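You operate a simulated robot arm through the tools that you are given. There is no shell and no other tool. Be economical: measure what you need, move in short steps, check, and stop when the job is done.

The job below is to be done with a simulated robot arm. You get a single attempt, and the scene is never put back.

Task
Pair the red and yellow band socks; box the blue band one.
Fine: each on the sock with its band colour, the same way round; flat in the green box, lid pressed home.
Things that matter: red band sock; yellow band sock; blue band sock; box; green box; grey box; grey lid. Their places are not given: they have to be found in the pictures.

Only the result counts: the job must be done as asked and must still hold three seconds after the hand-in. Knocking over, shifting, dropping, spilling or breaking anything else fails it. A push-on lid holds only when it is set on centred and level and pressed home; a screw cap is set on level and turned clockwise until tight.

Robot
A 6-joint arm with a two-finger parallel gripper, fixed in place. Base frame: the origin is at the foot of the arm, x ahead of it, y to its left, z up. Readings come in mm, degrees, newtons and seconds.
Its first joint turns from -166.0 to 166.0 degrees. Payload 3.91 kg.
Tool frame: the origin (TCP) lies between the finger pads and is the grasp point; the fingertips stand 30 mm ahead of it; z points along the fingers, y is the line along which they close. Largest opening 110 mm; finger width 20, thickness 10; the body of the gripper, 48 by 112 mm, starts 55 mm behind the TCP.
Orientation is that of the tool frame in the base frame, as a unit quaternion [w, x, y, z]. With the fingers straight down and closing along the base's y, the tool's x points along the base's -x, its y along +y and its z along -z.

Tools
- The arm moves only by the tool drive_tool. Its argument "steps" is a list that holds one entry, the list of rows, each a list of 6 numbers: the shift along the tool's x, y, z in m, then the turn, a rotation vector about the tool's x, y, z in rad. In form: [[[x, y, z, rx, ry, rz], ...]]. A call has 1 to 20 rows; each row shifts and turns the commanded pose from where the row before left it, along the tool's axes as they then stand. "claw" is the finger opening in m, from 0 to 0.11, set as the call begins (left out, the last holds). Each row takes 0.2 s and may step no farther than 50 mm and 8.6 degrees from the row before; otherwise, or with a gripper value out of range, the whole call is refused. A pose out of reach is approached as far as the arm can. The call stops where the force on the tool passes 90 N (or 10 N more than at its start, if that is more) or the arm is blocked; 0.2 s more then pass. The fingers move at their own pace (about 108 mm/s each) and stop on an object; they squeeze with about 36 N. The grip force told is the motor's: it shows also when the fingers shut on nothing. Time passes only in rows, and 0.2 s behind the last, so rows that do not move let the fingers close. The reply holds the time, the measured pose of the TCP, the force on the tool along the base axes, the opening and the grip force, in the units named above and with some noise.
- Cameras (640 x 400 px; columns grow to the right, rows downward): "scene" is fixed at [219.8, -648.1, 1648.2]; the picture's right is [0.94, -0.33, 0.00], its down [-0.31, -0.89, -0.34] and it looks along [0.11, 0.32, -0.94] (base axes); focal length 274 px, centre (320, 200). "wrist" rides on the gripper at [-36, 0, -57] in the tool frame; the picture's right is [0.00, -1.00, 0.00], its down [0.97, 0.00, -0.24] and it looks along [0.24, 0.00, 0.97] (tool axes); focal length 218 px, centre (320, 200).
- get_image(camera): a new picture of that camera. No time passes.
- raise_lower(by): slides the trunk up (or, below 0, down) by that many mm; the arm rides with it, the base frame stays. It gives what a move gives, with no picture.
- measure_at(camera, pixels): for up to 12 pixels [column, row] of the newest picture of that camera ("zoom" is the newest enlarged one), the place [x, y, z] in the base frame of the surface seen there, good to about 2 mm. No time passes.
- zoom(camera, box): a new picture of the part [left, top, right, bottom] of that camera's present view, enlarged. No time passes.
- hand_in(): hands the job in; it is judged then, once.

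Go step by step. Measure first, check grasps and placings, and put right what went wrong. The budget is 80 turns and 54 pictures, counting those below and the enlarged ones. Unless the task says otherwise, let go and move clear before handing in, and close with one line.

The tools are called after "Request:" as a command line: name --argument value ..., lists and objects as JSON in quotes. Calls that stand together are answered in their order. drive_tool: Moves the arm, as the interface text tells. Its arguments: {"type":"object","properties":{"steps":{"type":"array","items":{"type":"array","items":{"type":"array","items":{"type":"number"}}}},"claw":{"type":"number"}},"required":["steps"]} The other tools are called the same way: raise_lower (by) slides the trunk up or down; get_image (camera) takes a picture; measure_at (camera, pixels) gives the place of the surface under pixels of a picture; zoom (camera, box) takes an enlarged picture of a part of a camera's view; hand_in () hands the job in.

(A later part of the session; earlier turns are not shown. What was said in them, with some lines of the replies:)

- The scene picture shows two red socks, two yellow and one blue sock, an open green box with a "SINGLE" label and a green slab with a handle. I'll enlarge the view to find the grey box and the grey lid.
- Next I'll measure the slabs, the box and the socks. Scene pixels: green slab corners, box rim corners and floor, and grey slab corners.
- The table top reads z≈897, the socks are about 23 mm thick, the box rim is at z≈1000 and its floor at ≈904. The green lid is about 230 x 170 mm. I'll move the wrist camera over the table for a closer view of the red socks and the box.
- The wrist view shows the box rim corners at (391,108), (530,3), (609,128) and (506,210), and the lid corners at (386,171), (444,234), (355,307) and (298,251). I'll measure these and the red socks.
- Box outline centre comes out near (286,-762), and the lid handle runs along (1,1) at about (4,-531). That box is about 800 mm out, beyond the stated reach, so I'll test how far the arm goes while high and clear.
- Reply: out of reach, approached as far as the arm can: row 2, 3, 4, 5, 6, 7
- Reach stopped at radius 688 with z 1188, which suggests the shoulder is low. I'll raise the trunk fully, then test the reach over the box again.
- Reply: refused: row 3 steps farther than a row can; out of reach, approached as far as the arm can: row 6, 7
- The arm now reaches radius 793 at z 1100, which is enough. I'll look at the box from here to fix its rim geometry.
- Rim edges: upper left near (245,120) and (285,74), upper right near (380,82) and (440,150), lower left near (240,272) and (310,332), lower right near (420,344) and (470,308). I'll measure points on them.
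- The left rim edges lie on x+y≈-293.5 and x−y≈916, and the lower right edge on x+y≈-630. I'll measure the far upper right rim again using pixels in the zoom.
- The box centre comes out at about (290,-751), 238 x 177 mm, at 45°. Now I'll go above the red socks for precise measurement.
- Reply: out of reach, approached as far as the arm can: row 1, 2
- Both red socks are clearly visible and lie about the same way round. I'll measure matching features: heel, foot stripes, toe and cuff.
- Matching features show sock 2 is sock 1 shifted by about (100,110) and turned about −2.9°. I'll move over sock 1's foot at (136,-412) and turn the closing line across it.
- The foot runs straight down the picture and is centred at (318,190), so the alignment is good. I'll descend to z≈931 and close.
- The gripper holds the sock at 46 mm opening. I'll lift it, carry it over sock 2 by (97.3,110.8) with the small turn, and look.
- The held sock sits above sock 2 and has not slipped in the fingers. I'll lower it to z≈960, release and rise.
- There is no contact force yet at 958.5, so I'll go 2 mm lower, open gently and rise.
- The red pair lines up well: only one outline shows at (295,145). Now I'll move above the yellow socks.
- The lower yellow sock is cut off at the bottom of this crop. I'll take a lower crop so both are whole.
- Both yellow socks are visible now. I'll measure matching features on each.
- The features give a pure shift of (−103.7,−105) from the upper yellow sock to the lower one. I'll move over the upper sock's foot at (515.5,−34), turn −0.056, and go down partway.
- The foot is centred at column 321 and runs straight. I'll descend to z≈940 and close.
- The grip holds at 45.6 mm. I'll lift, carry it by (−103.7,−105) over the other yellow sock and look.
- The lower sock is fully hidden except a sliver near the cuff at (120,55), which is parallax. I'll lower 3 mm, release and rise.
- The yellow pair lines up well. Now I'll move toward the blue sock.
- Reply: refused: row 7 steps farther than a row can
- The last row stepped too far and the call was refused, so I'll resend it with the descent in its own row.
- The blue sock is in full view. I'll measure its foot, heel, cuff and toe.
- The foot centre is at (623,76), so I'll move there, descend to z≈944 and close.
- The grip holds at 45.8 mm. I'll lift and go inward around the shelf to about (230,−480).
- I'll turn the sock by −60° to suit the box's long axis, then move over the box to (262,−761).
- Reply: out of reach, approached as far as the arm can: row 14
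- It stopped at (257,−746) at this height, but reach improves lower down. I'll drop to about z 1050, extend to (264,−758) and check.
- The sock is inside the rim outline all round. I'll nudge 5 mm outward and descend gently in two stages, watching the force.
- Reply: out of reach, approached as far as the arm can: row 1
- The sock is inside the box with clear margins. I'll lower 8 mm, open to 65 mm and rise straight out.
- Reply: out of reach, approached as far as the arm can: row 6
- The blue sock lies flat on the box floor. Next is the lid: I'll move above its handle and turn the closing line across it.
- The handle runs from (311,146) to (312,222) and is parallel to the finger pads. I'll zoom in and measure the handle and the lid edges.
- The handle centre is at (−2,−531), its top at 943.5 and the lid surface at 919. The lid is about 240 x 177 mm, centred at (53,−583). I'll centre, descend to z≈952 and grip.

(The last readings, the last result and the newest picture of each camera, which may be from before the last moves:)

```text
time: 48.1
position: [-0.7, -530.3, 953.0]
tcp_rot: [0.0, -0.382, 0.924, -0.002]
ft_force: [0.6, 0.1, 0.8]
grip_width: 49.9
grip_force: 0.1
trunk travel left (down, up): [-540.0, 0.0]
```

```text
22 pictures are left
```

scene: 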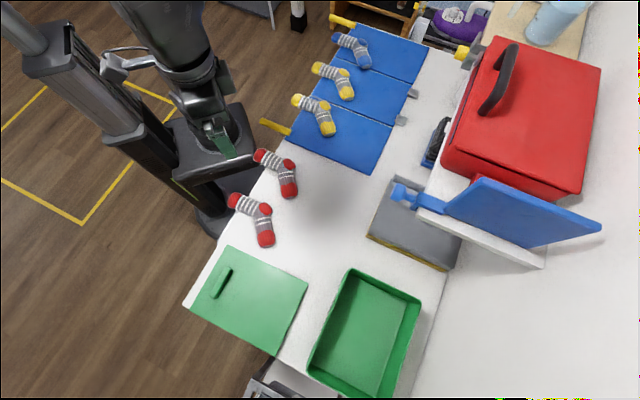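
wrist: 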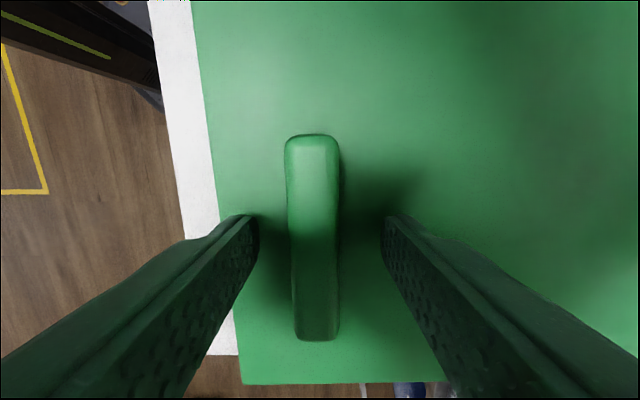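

The handle is about 2 mm toward tool +y (column 315). I'll shift 1.5 mm and close.

Request:
drive_tool --steps '[[[0, 0.0015, 0, 0, 0, 0], [0, 0, 0, 0, 0, 0], [0, 0, 0, 0, 0, 0], [0, 0, 0, 0, 0, 0]]]' --claw 0.0

Request:
drive_tool --steps '[[[0, 0, -0.01, 0, 0, 0], [0, 0, -0.03, 0, 0, 0], [0, 0, -0.03, 0, 0, 0], [0, 0, 0, 0, 0, 0]]]'

Request:
get_image --camera "wrist"

```text
time: 49.1
position: [-2.9, -529.3, 953.0]
tcp_rot: [0.0, -0.383, 0.924, -0.002]
ft_force: [0.5, -0.8, 0.4]
grip_width: 17.3
grip_force: 35.6
trunk travel left (down, up): [-540.0, 0.0]
```

```text
time: 50.1
position: [-0.7, -529.1, 1023.4]
tcp_rot: [0.0, -0.383, 0.924, -0.002]
ft_force: [-1.0, 0.6, -1.0]
grip_width: 17.3
grip_force: 35.5
trunk travel left (down, up): [-540.0, 0.0]
```

```text
21 pictures are left
```

wrist: 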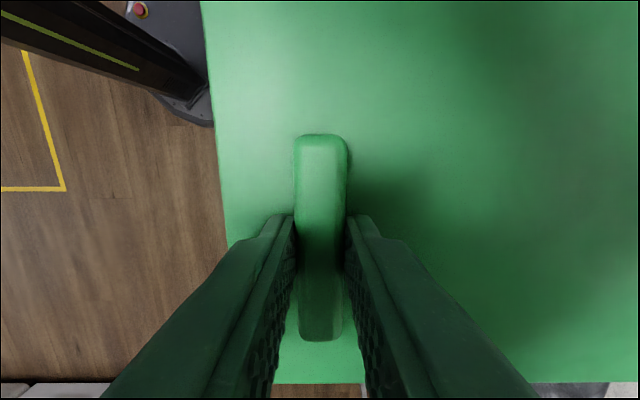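

The lid is lifted, held at 17.3 mm. I'll check that it's level by measuring points across it.

Request:
measure_at --camera "wrist" --pixels '[[230, 100], [240, 225], [280, 60], [400, 60], [400, 200], [500, 60], [500, 250], [600, 60], [600, 200], [600, 340], [600, 378], [212, 60]]'

```text
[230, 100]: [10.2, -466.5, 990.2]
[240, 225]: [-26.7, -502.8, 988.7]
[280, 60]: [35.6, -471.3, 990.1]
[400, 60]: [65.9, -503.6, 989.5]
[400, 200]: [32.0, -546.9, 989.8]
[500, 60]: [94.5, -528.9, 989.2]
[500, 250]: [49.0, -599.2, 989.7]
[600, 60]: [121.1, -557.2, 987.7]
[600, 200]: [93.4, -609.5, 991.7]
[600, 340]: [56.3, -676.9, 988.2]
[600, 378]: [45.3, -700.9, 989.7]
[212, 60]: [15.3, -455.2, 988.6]
```

The lid hangs level at z≈989.5 everywhere, and the fingers are centred across its width with the lid centre 77 mm from the TCP. I'll raise it and turn it −90°.

Request:
drive_tool --steps '[[[0, 0, -0.045, 0, 0, 0], [0, 0, -0.04, 0, 0, 0], [0, 0, 0, 0, 0, 0.1428], [0, 0, 0, 0, 0, 0.1428], [0, 0, 0, 0, 0, 0.1428], [0, 0, 0, 0, 0, 0.1428], [0, 0, 0, 0, 0, 0.1428], [0, 0, 0, 0, 0, 0.1428], [0, 0, 0, 0, 0, 0.1428], [0, 0, 0, 0, 0, 0.1428], [0, 0, 0, 0, 0, 0.1428], [0, 0, 0, 0, 0, 0.1428], [0, 0, 0, 0, 0, 0.1428], [0, 0, 0, 0, 0, 0]]]'

Request:
get_image --camera "scene"

```text
time: 53.1
position: [-2.8, -528.7, 1106.8]
tcp_rot: [0.002, 0.383, 0.924, -0.001]
ft_force: [0.4, -0.4, -1.4]
grip_width: 17.4
grip_force: 36.2
trunk travel left (down, up): [-540.0, 0.0]
```

```text
20 pictures are left
```

scene: 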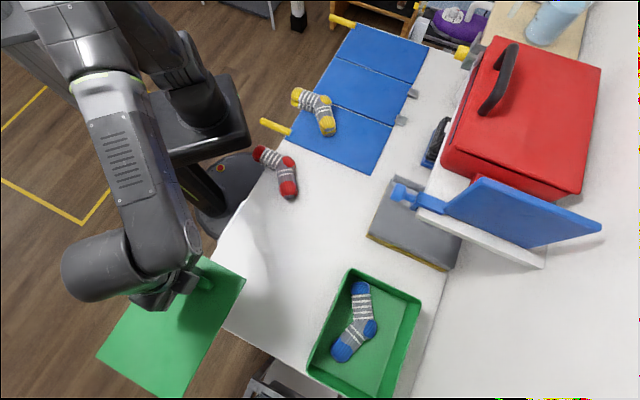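

The lid has turned cleanly. I'll carry it to (344,−697) at z≈1107.

Request:
drive_tool --steps '[[[-0.04047, 0.01404, 0, 0, 0, 0], [-0.04047, 0.01404, 0, 0, 0, 0], [-0.04047, 0.01404, 0, 0, 0, 0], [-0.04047, 0.01404, 0, 0, 0, 0], [-0.04047, 0.01404, 0, 0, 0, 0], [-0.04047, 0.01404, 0, 0, 0, 0], [-0.04047, 0.01404, 0, 0, 0, 0], [-0.04047, 0.01404, 0, 0, 0, 0], [-0.04047, 0.01404, 0, 0, 0, 0], [0, 0, 0, 0, 0, 0]]]'

Request:
get_image --camera "scene"

Request:
get_image --camera "wrist"

```text
time: 55.3
position: [344.8, -698.1, 1108.7]
tcp_rot: [0.002, 0.384, 0.923, -0.001]
ft_force: [-0.3, -0.2, -0.7]
grip_width: 17.2
grip_force: 35.8
trunk travel left (down, up): [-540.0, 0.0]
```

```text
19 pictures are left
```

scene: 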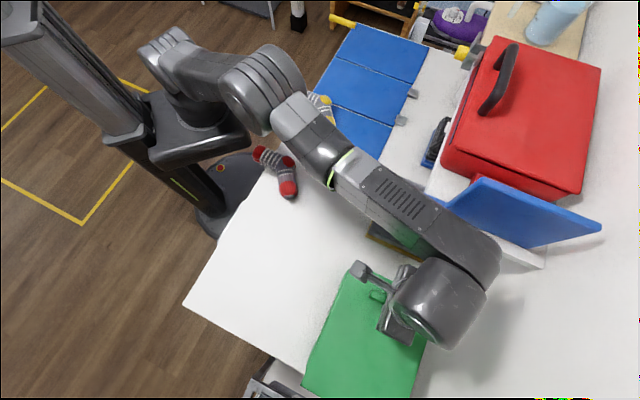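

```text
18 pictures are left
```

wrist: 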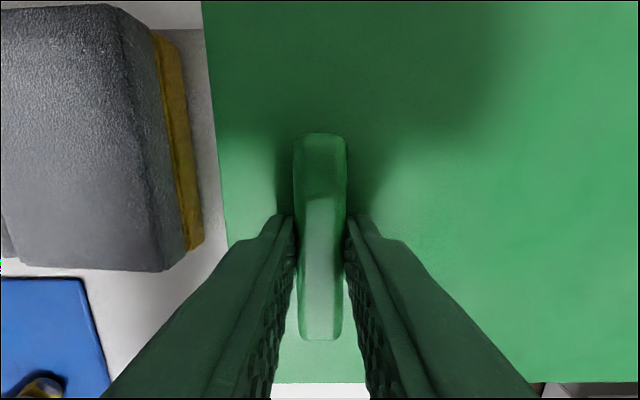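

The lid is above the box, but the forearm passes close to the blue board near (430,205). I'll measure heights there before lowering.

Request:
measure_at --camera "scene" --pixels '[[440, 204], [460, 222], [425, 200], [480, 235], [400, 200], [440, 240], [470, 262], [450, 195], [480, 200], [510, 245], [540, 263], [475, 290]]'

Request:
zoom --camera "scene" --box '[330, 150, 530, 350]'

```text
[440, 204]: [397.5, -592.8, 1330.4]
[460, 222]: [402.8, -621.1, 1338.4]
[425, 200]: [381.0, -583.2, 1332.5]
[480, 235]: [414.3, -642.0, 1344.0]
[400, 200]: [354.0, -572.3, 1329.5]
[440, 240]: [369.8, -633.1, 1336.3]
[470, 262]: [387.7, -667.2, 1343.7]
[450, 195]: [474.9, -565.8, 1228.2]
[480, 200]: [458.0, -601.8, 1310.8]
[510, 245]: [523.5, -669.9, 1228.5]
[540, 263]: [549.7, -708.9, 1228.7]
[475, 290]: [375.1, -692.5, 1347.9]
```

```text
2.00 times, centred on (430, 250) of scene
```

zoom: 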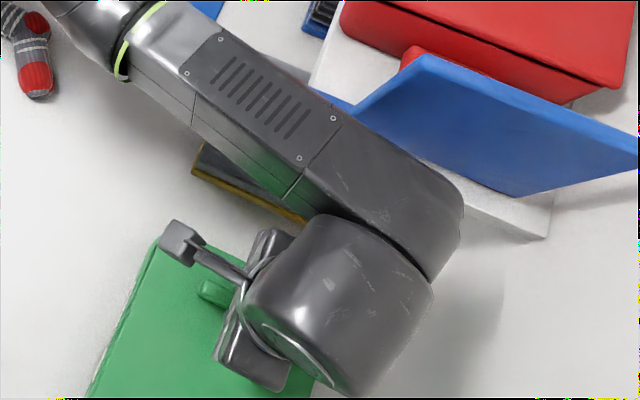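

The forearm's nearest edge clears the blue handle by about 44 mm sideways, so lowering straight down is safe. I'll lower to just above the rim and check alignment.

Request:
drive_tool --steps '[[[0, 0, 0.02, 0, 0, 0], [0, 0, 0.015, 0, 0, 0], [0, 0, 0.007, 0, 0, 0], [0, 0, 0, 0, 0, 0]]]'

Request:
zoom --camera "scene" --box '[280, 250, 460, 400]'

Request:
get_image --camera "wrist"

```text
time: 56.3
position: [344.3, -699.1, 1066.4]
tcp_rot: [0.001, 0.382, 0.924, -0.001]
ft_force: [0.3, -0.8, -1.4]
grip_width: 17.3
grip_force: 35.8
trunk travel left (down, up): [-540.0, 0.0]
```

```text
2.67 times, centred on (370, 325) of scene
```

zoom: 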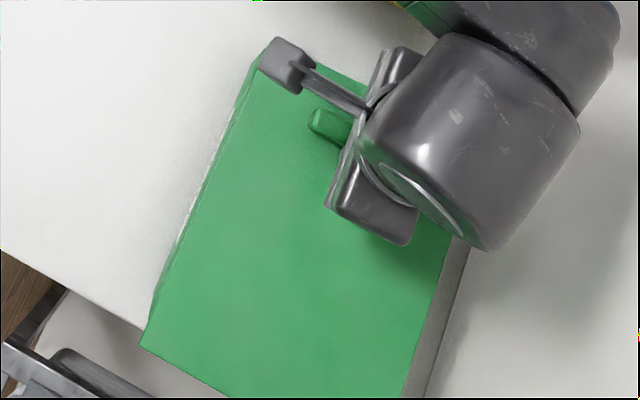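

```text
15 pictures are left
```

wrist: 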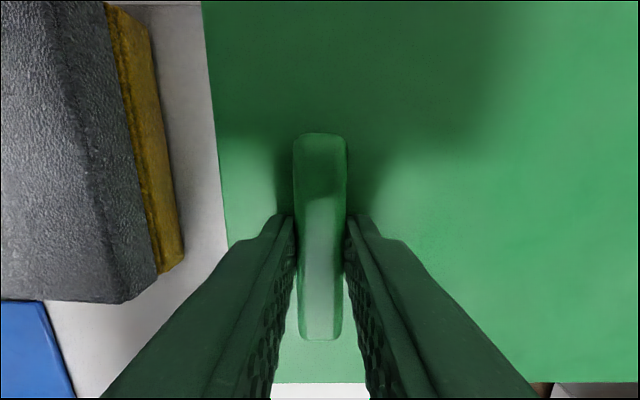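

I'll measure points just inside the lid's visible edges to compare with the rim lines x+y=−293/−630 and x−y=916/1166.

Request:
measure_at --camera "zoom" --pixels '[[247, 100], [225, 140], [203, 196], [183, 240], [165, 280], [146, 342], [180, 358], [220, 376], [443, 290], [428, 340], [420, 364], [350, 78]]'

Request:
measure_at --camera "wrist" --pixels '[[207, 50], [212, 100], [220, 160], [226, 220], [300, 381], [340, 381], [540, 381], [630, 381], [206, 20], [223, 190], [600, 370], [208, 70]]'

```text
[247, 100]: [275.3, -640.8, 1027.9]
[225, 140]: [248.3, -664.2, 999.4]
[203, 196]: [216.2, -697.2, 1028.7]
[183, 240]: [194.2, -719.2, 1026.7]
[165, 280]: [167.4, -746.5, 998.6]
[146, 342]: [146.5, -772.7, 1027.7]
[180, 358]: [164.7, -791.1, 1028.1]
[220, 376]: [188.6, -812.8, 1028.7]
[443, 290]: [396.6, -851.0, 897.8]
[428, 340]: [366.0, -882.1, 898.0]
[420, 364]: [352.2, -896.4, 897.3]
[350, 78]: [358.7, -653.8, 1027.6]
```

```text
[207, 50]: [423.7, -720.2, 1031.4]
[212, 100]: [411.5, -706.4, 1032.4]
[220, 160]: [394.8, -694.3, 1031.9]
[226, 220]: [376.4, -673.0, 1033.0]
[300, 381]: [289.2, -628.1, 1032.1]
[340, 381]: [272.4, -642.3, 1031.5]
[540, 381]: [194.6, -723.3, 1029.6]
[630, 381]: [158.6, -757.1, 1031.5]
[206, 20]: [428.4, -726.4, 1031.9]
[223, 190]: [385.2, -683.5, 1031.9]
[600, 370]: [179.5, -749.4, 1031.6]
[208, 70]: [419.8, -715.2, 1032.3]
```

The lid edges match the rim to about 1–2 mm in both directions. I'll lower it until it touches.

Request:
drive_tool --steps '[[[0, 0, 0.005, 0, 0, 0], [0, 0, 0.003, 0, 0, 0], [0, 0, 0.002, 0, 0, 0], [0, 0, 0.002, 0, 0, 0]]]'

```text
time: 57.3
position: [346.4, -699.0, 1055.6]
tcp_rot: [0.001, 0.383, 0.924, -0.001]
ft_force: [-0.7, -0.1, -1.5]
grip_width: 17.4
grip_force: 35.7
trunk travel left (down, up): [-540.0, 0.0]
```

Request:
drive_tool --steps '[[[0, 0, 0.002, 0, 0, 0], [0, 0, 0.002, 0, 0, 0], [0, 0, 0.002, 0, 0, 0]]]'

```text
time: 58.1
position: [344.2, -697.7, 1050.6]
tcp_rot: [0.003, 0.382, 0.924, -0.003]
ft_force: [1.7, 1.3, 10.9]
grip_width: 17.4
grip_force: 36.4
trunk travel left (down, up): [-540.0, 0.0]
```

Contact began at z≈1051 with 11 N. I'll keep pressing in small steps.

Request:
drive_tool --steps '[[[0, 0, 0.002, 0, 0, 0], [0, 0, 0.002, 0, 0, 0]]]'

Request:
zoom --camera "scene" --box '[280, 250, 460, 400]'

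```text
time: 58.7
position: [344.8, -697.7, 1045.1]
tcp_rot: [0.002, 0.383, 0.924, -0.002]
ft_force: [-0.5, 3.8, 10.8]
grip_width: 17.4
grip_force: 36.1
trunk travel left (down, up): [-540.0, 0.0]
```

```text
2.67 times, centred on (370, 325) of scene
```

zoom: 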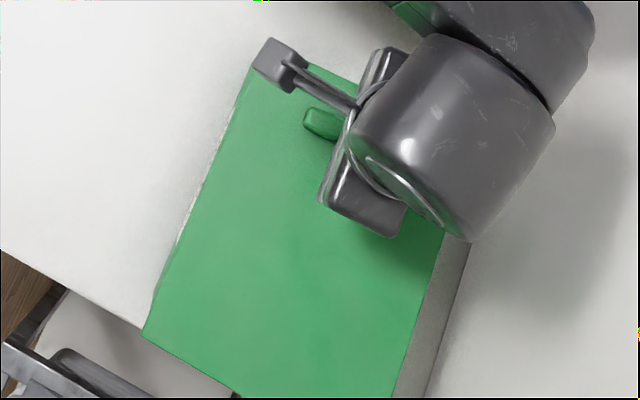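

It's sliding down against about 11 N of friction. I'll measure the lid's top across its length for level.

Request:
measure_at --camera "zoom" --pixels '[[250, 100], [205, 200], [150, 335], [220, 350], [290, 385], [380, 390], [410, 300], [300, 250], [270, 160], [350, 78], [425, 255], [235, 140]]'

Request:
drive_tool --steps '[[[0, 0, 0.002, 0, 0, 0], [0, 0, 0.002, 0, 0, 0], [0, 0, 0, 0, 0, 0]]]'

```text
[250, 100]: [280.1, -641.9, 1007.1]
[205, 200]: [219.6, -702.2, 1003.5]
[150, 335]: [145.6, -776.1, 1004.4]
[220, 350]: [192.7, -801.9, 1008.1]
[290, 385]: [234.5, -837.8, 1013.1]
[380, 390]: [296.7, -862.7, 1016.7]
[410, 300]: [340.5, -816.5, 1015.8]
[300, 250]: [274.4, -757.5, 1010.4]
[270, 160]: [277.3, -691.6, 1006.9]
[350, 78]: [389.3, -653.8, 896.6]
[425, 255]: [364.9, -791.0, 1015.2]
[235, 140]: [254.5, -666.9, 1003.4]
```

```text
time: 59.5
position: [343.6, -697.4, 1044.6]
tcp_rot: [0.003, 0.383, 0.924, -0.003]
ft_force: [1.4, -1.5, 27.1]
grip_width: 17.8
grip_force: 35.8
trunk travel left (down, up): [-540.0, 0.0]
```

The lid is tilted about its long axis: the SW side is at z≈1003.5 and the NE side at ≈1016, as it pivoted in the grip. I'll let go, rise a little and look before pressing the NE side.

Request:
drive_tool --steps '[[[0, 0, 0, 0, 0, 0], [0, 0, 0, 0, 0, 0], [0, 0, -0.04, 0, 0, 0], [0, 0, -0.04, 0, 0, 0], [0, 0, 0, 0, 0, 0]]]' --claw 0.05

Request:
get_image --camera "wrist"

```text
time: 60.7
position: [345.7, -698.6, 1120.7]
tcp_rot: [0.0, 0.383, 0.924, -0.001]
ft_force: [0.1, -0.9, 0.4]
grip_width: 50.5
grip_force: 0.1
trunk travel left (down, up): [-540.0, 0.0]
```

```text
13 pictures are left
```

wrist: 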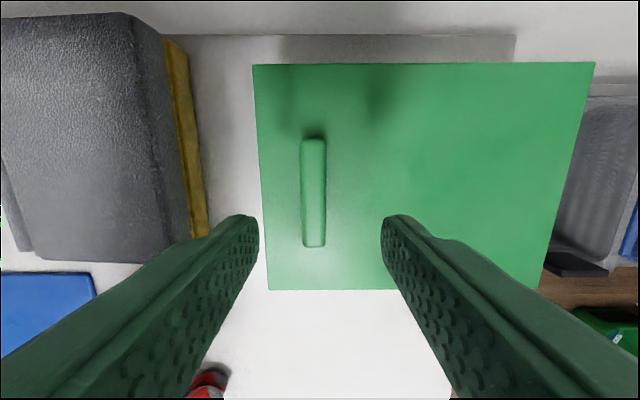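

Request:
measure_at --camera "wrist" --pixels '[[256, 67], [590, 65], [420, 66], [269, 287], [380, 287], [265, 200], [350, 100], [500, 100], [350, 260], [440, 180], [258, 120], [565, 150]]'

Request:
zoom --camera "scene" --box '[280, 250, 460, 400]'

```text
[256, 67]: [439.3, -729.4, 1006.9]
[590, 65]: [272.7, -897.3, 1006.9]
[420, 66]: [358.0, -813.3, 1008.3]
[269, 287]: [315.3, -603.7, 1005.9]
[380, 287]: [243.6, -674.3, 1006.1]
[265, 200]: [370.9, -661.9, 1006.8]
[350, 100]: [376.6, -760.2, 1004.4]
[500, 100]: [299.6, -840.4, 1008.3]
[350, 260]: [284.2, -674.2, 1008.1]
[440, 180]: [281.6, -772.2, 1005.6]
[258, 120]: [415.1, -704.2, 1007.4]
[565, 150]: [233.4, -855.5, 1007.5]
```

```text
2.67 times, centred on (370, 325) of scene
```

zoom: 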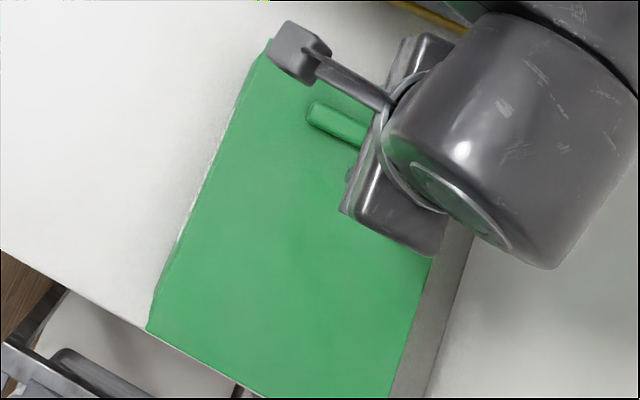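

After release the lid settled level at z≈1006–1008, near the rim lines. I'll close the fingers and press down on its centre at (290,−751).

Request:
drive_tool --steps '[[[0, 0, 0.025, 0, 0, 0], [0, 0, 0.02, 0, 0, 0], [0.001, -0.038, 0, 0, 0, 0], [0.001, -0.038, 0, 0, 0, 0], [0, 0, 0.02, 0, 0, 0], [0, 0, 0.01, 0, 0, 0], [0, 0, 0.004, 0, 0, 0]]]' --claw 0.0

```text
time: 62.3
position: [287.4, -742.9, 1039.5]
tcp_rot: [0.001, 0.383, 0.924, -0.002]
ft_force: [0.5, -0.4, -0.4]
grip_width: 0.0
grip_force: 35.8
out of reach, approached as far as the arm can: row 4
trunk travel left (down, up): [-540.0, 0.0]
```

I'm at (287,−743) with the tips just above the lid. I'll press down in small rows.

Request:
drive_tool --steps '[[[0, 0, 0.003, 0, 0, 0], [0, 0, 0.002, 0, 0, 0], [0, 0, 0.002, 0, 0, 0], [0, 0, 0.002, 0, 0, 0], [0, 0, 0.002, 0, 0, 0]]]'

```text
time: 63.5
position: [288.4, -743.0, 1035.7]
tcp_rot: [0.004, 0.383, 0.924, -0.005]
ft_force: [4.8, -8.9, 37.5]
grip_width: 0.0
grip_force: 36.6
trunk travel left (down, up): [-540.0, 0.0]
```

It's stiff at 37 N with the tips at about 1006. I'll press harder.

Request:
drive_tool --steps '[[[0, 0, 0.003, 0, 0, 0], [0, 0, 0.003, 0, 0, 0], [0, 0, 0.003, 0, 0, 0], [0, 0, 0.003, 0, 0, 0], [0, 0, 0.003, 0, 0, 0]]]'

Request:
zoom --camera "scene" --box '[280, 250, 460, 400]'

```text
time: 64.7
position: [286.8, -741.5, 1035.5]
tcp_rot: [0.012, 0.383, 0.924, -0.014]
ft_force: [7.3, -11.0, 85.9]
grip_width: 0.1
grip_force: 36.3
trunk travel left (down, up): [-540.0, 0.0]
```

```text
2.67 times, centred on (370, 325) of scene
```

zoom: 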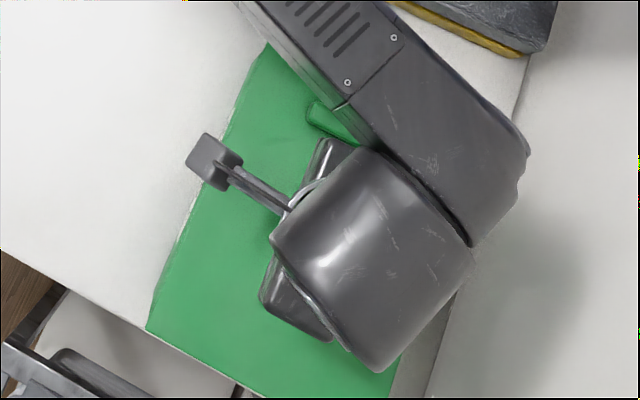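

At 86 N it doesn't move any further, so it's probably home. I'll back off, rise and check the lid's height and position against the box.

Request:
drive_tool --steps '[[[0, 0, -0.015, 0, 0, 0], [0, 0, -0.04, 0, 0, 0], [-0.02, 0.03, -0.03, 0, 0, 0], [0.04, 0.02, 0, 0, 0, 0], [0.045, 0.015, 0, 0, 0, 0], [0.045, 0, -0.01, 0, 0, 0], [0.045, 0, 0, 0, 0, 0]]]'

Request:
get_image --camera "wrist"

Request:
zoom --camera "scene" --box '[280, 250, 460, 400]'

```text
time: 66.3
position: [218.3, -576.0, 1109.2]
tcp_rot: [0.001, 0.383, 0.924, -0.001]
ft_force: [0.3, 0.1, 0.2]
grip_width: 0.2
grip_force: 35.8
out of reach, approached as far as the arm can: row 3
trunk travel left (down, up): [-540.0, 0.0]
```

```text
10 pictures are left
```

wrist: 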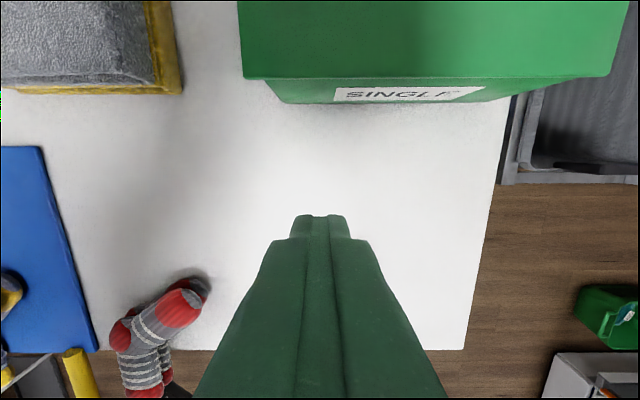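

```text
2.67 times, centred on (370, 325) of scene
```

zoom: 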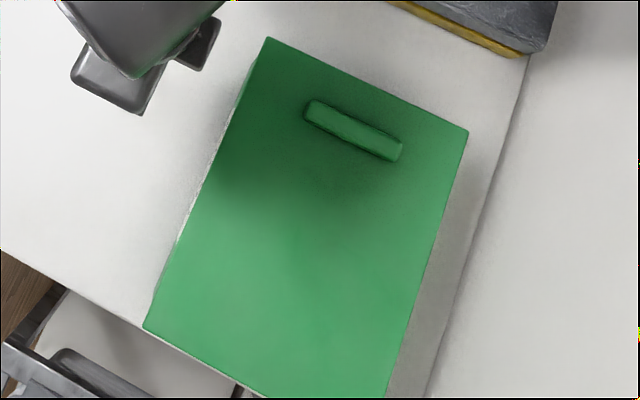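

I'll measure the lid top in the scene zoom, and enlarge the wrist view of the lid's front edge above the label.

Request:
measure_at --camera "zoom" --pixels '[[268, 42], [464, 133], [148, 324], [260, 392], [383, 392], [240, 110], [200, 215], [445, 200], [415, 300], [290, 250], [360, 85], [200, 350]]'

Request:
zoom --camera "wrist" --box '[230, 40, 630, 120]'

```text
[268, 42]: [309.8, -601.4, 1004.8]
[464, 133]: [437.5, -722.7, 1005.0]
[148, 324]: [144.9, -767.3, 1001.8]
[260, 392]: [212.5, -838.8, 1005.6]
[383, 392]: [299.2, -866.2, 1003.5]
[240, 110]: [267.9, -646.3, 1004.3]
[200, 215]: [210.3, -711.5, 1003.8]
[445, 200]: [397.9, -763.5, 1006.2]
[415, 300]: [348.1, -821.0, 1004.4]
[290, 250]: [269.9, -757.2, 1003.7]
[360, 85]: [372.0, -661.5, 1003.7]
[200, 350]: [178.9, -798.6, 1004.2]
```

```text
1.60 times, centred on (430, 80) of wrist
```

zoom: 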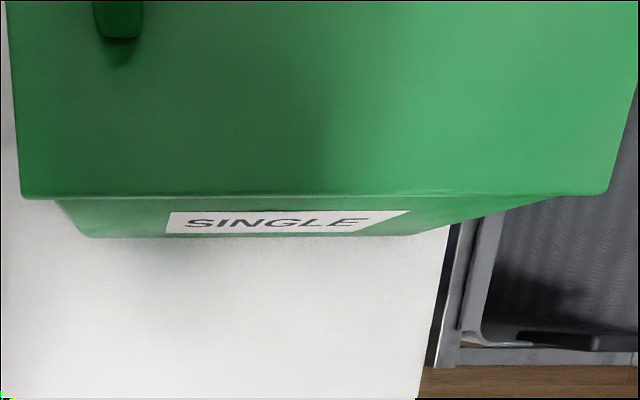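

The lid reads level at about 1004 all over, just above the rim at 1001, with a thin even seam above the label, so it's home. One last look at the two sock pairs.

Request:
zoom --camera "scene" --box '[240, 70, 360, 210]'

Request:
zoom --camera "wrist" --box '[80, 240, 260, 400]'

```text
2.86 times, centred on (300, 140) of scene
```

zoom: 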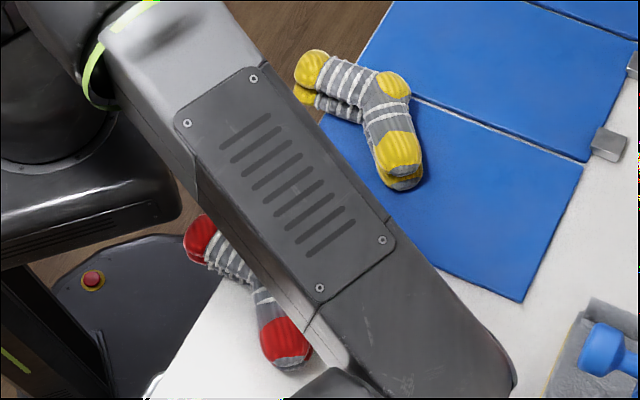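

```text
2.50 times, centred on (170, 320) of wrist
```

zoom: 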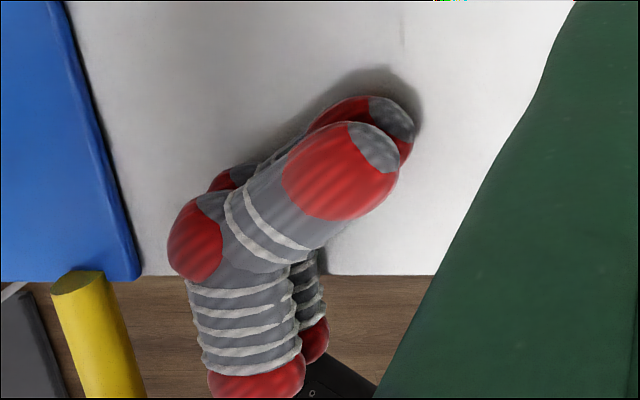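

Both pairs are stacked squarely and the same way round, the blue sock is in the closed box, and the gripper is clear, so I'm handing in.

Request:
hand_in

```text
The job is handed in.
```

I stacked the red and yellow socks in matching pairs, the same way round. The blue sock lies flat in the green box, and its lid is pressed home and reads level.
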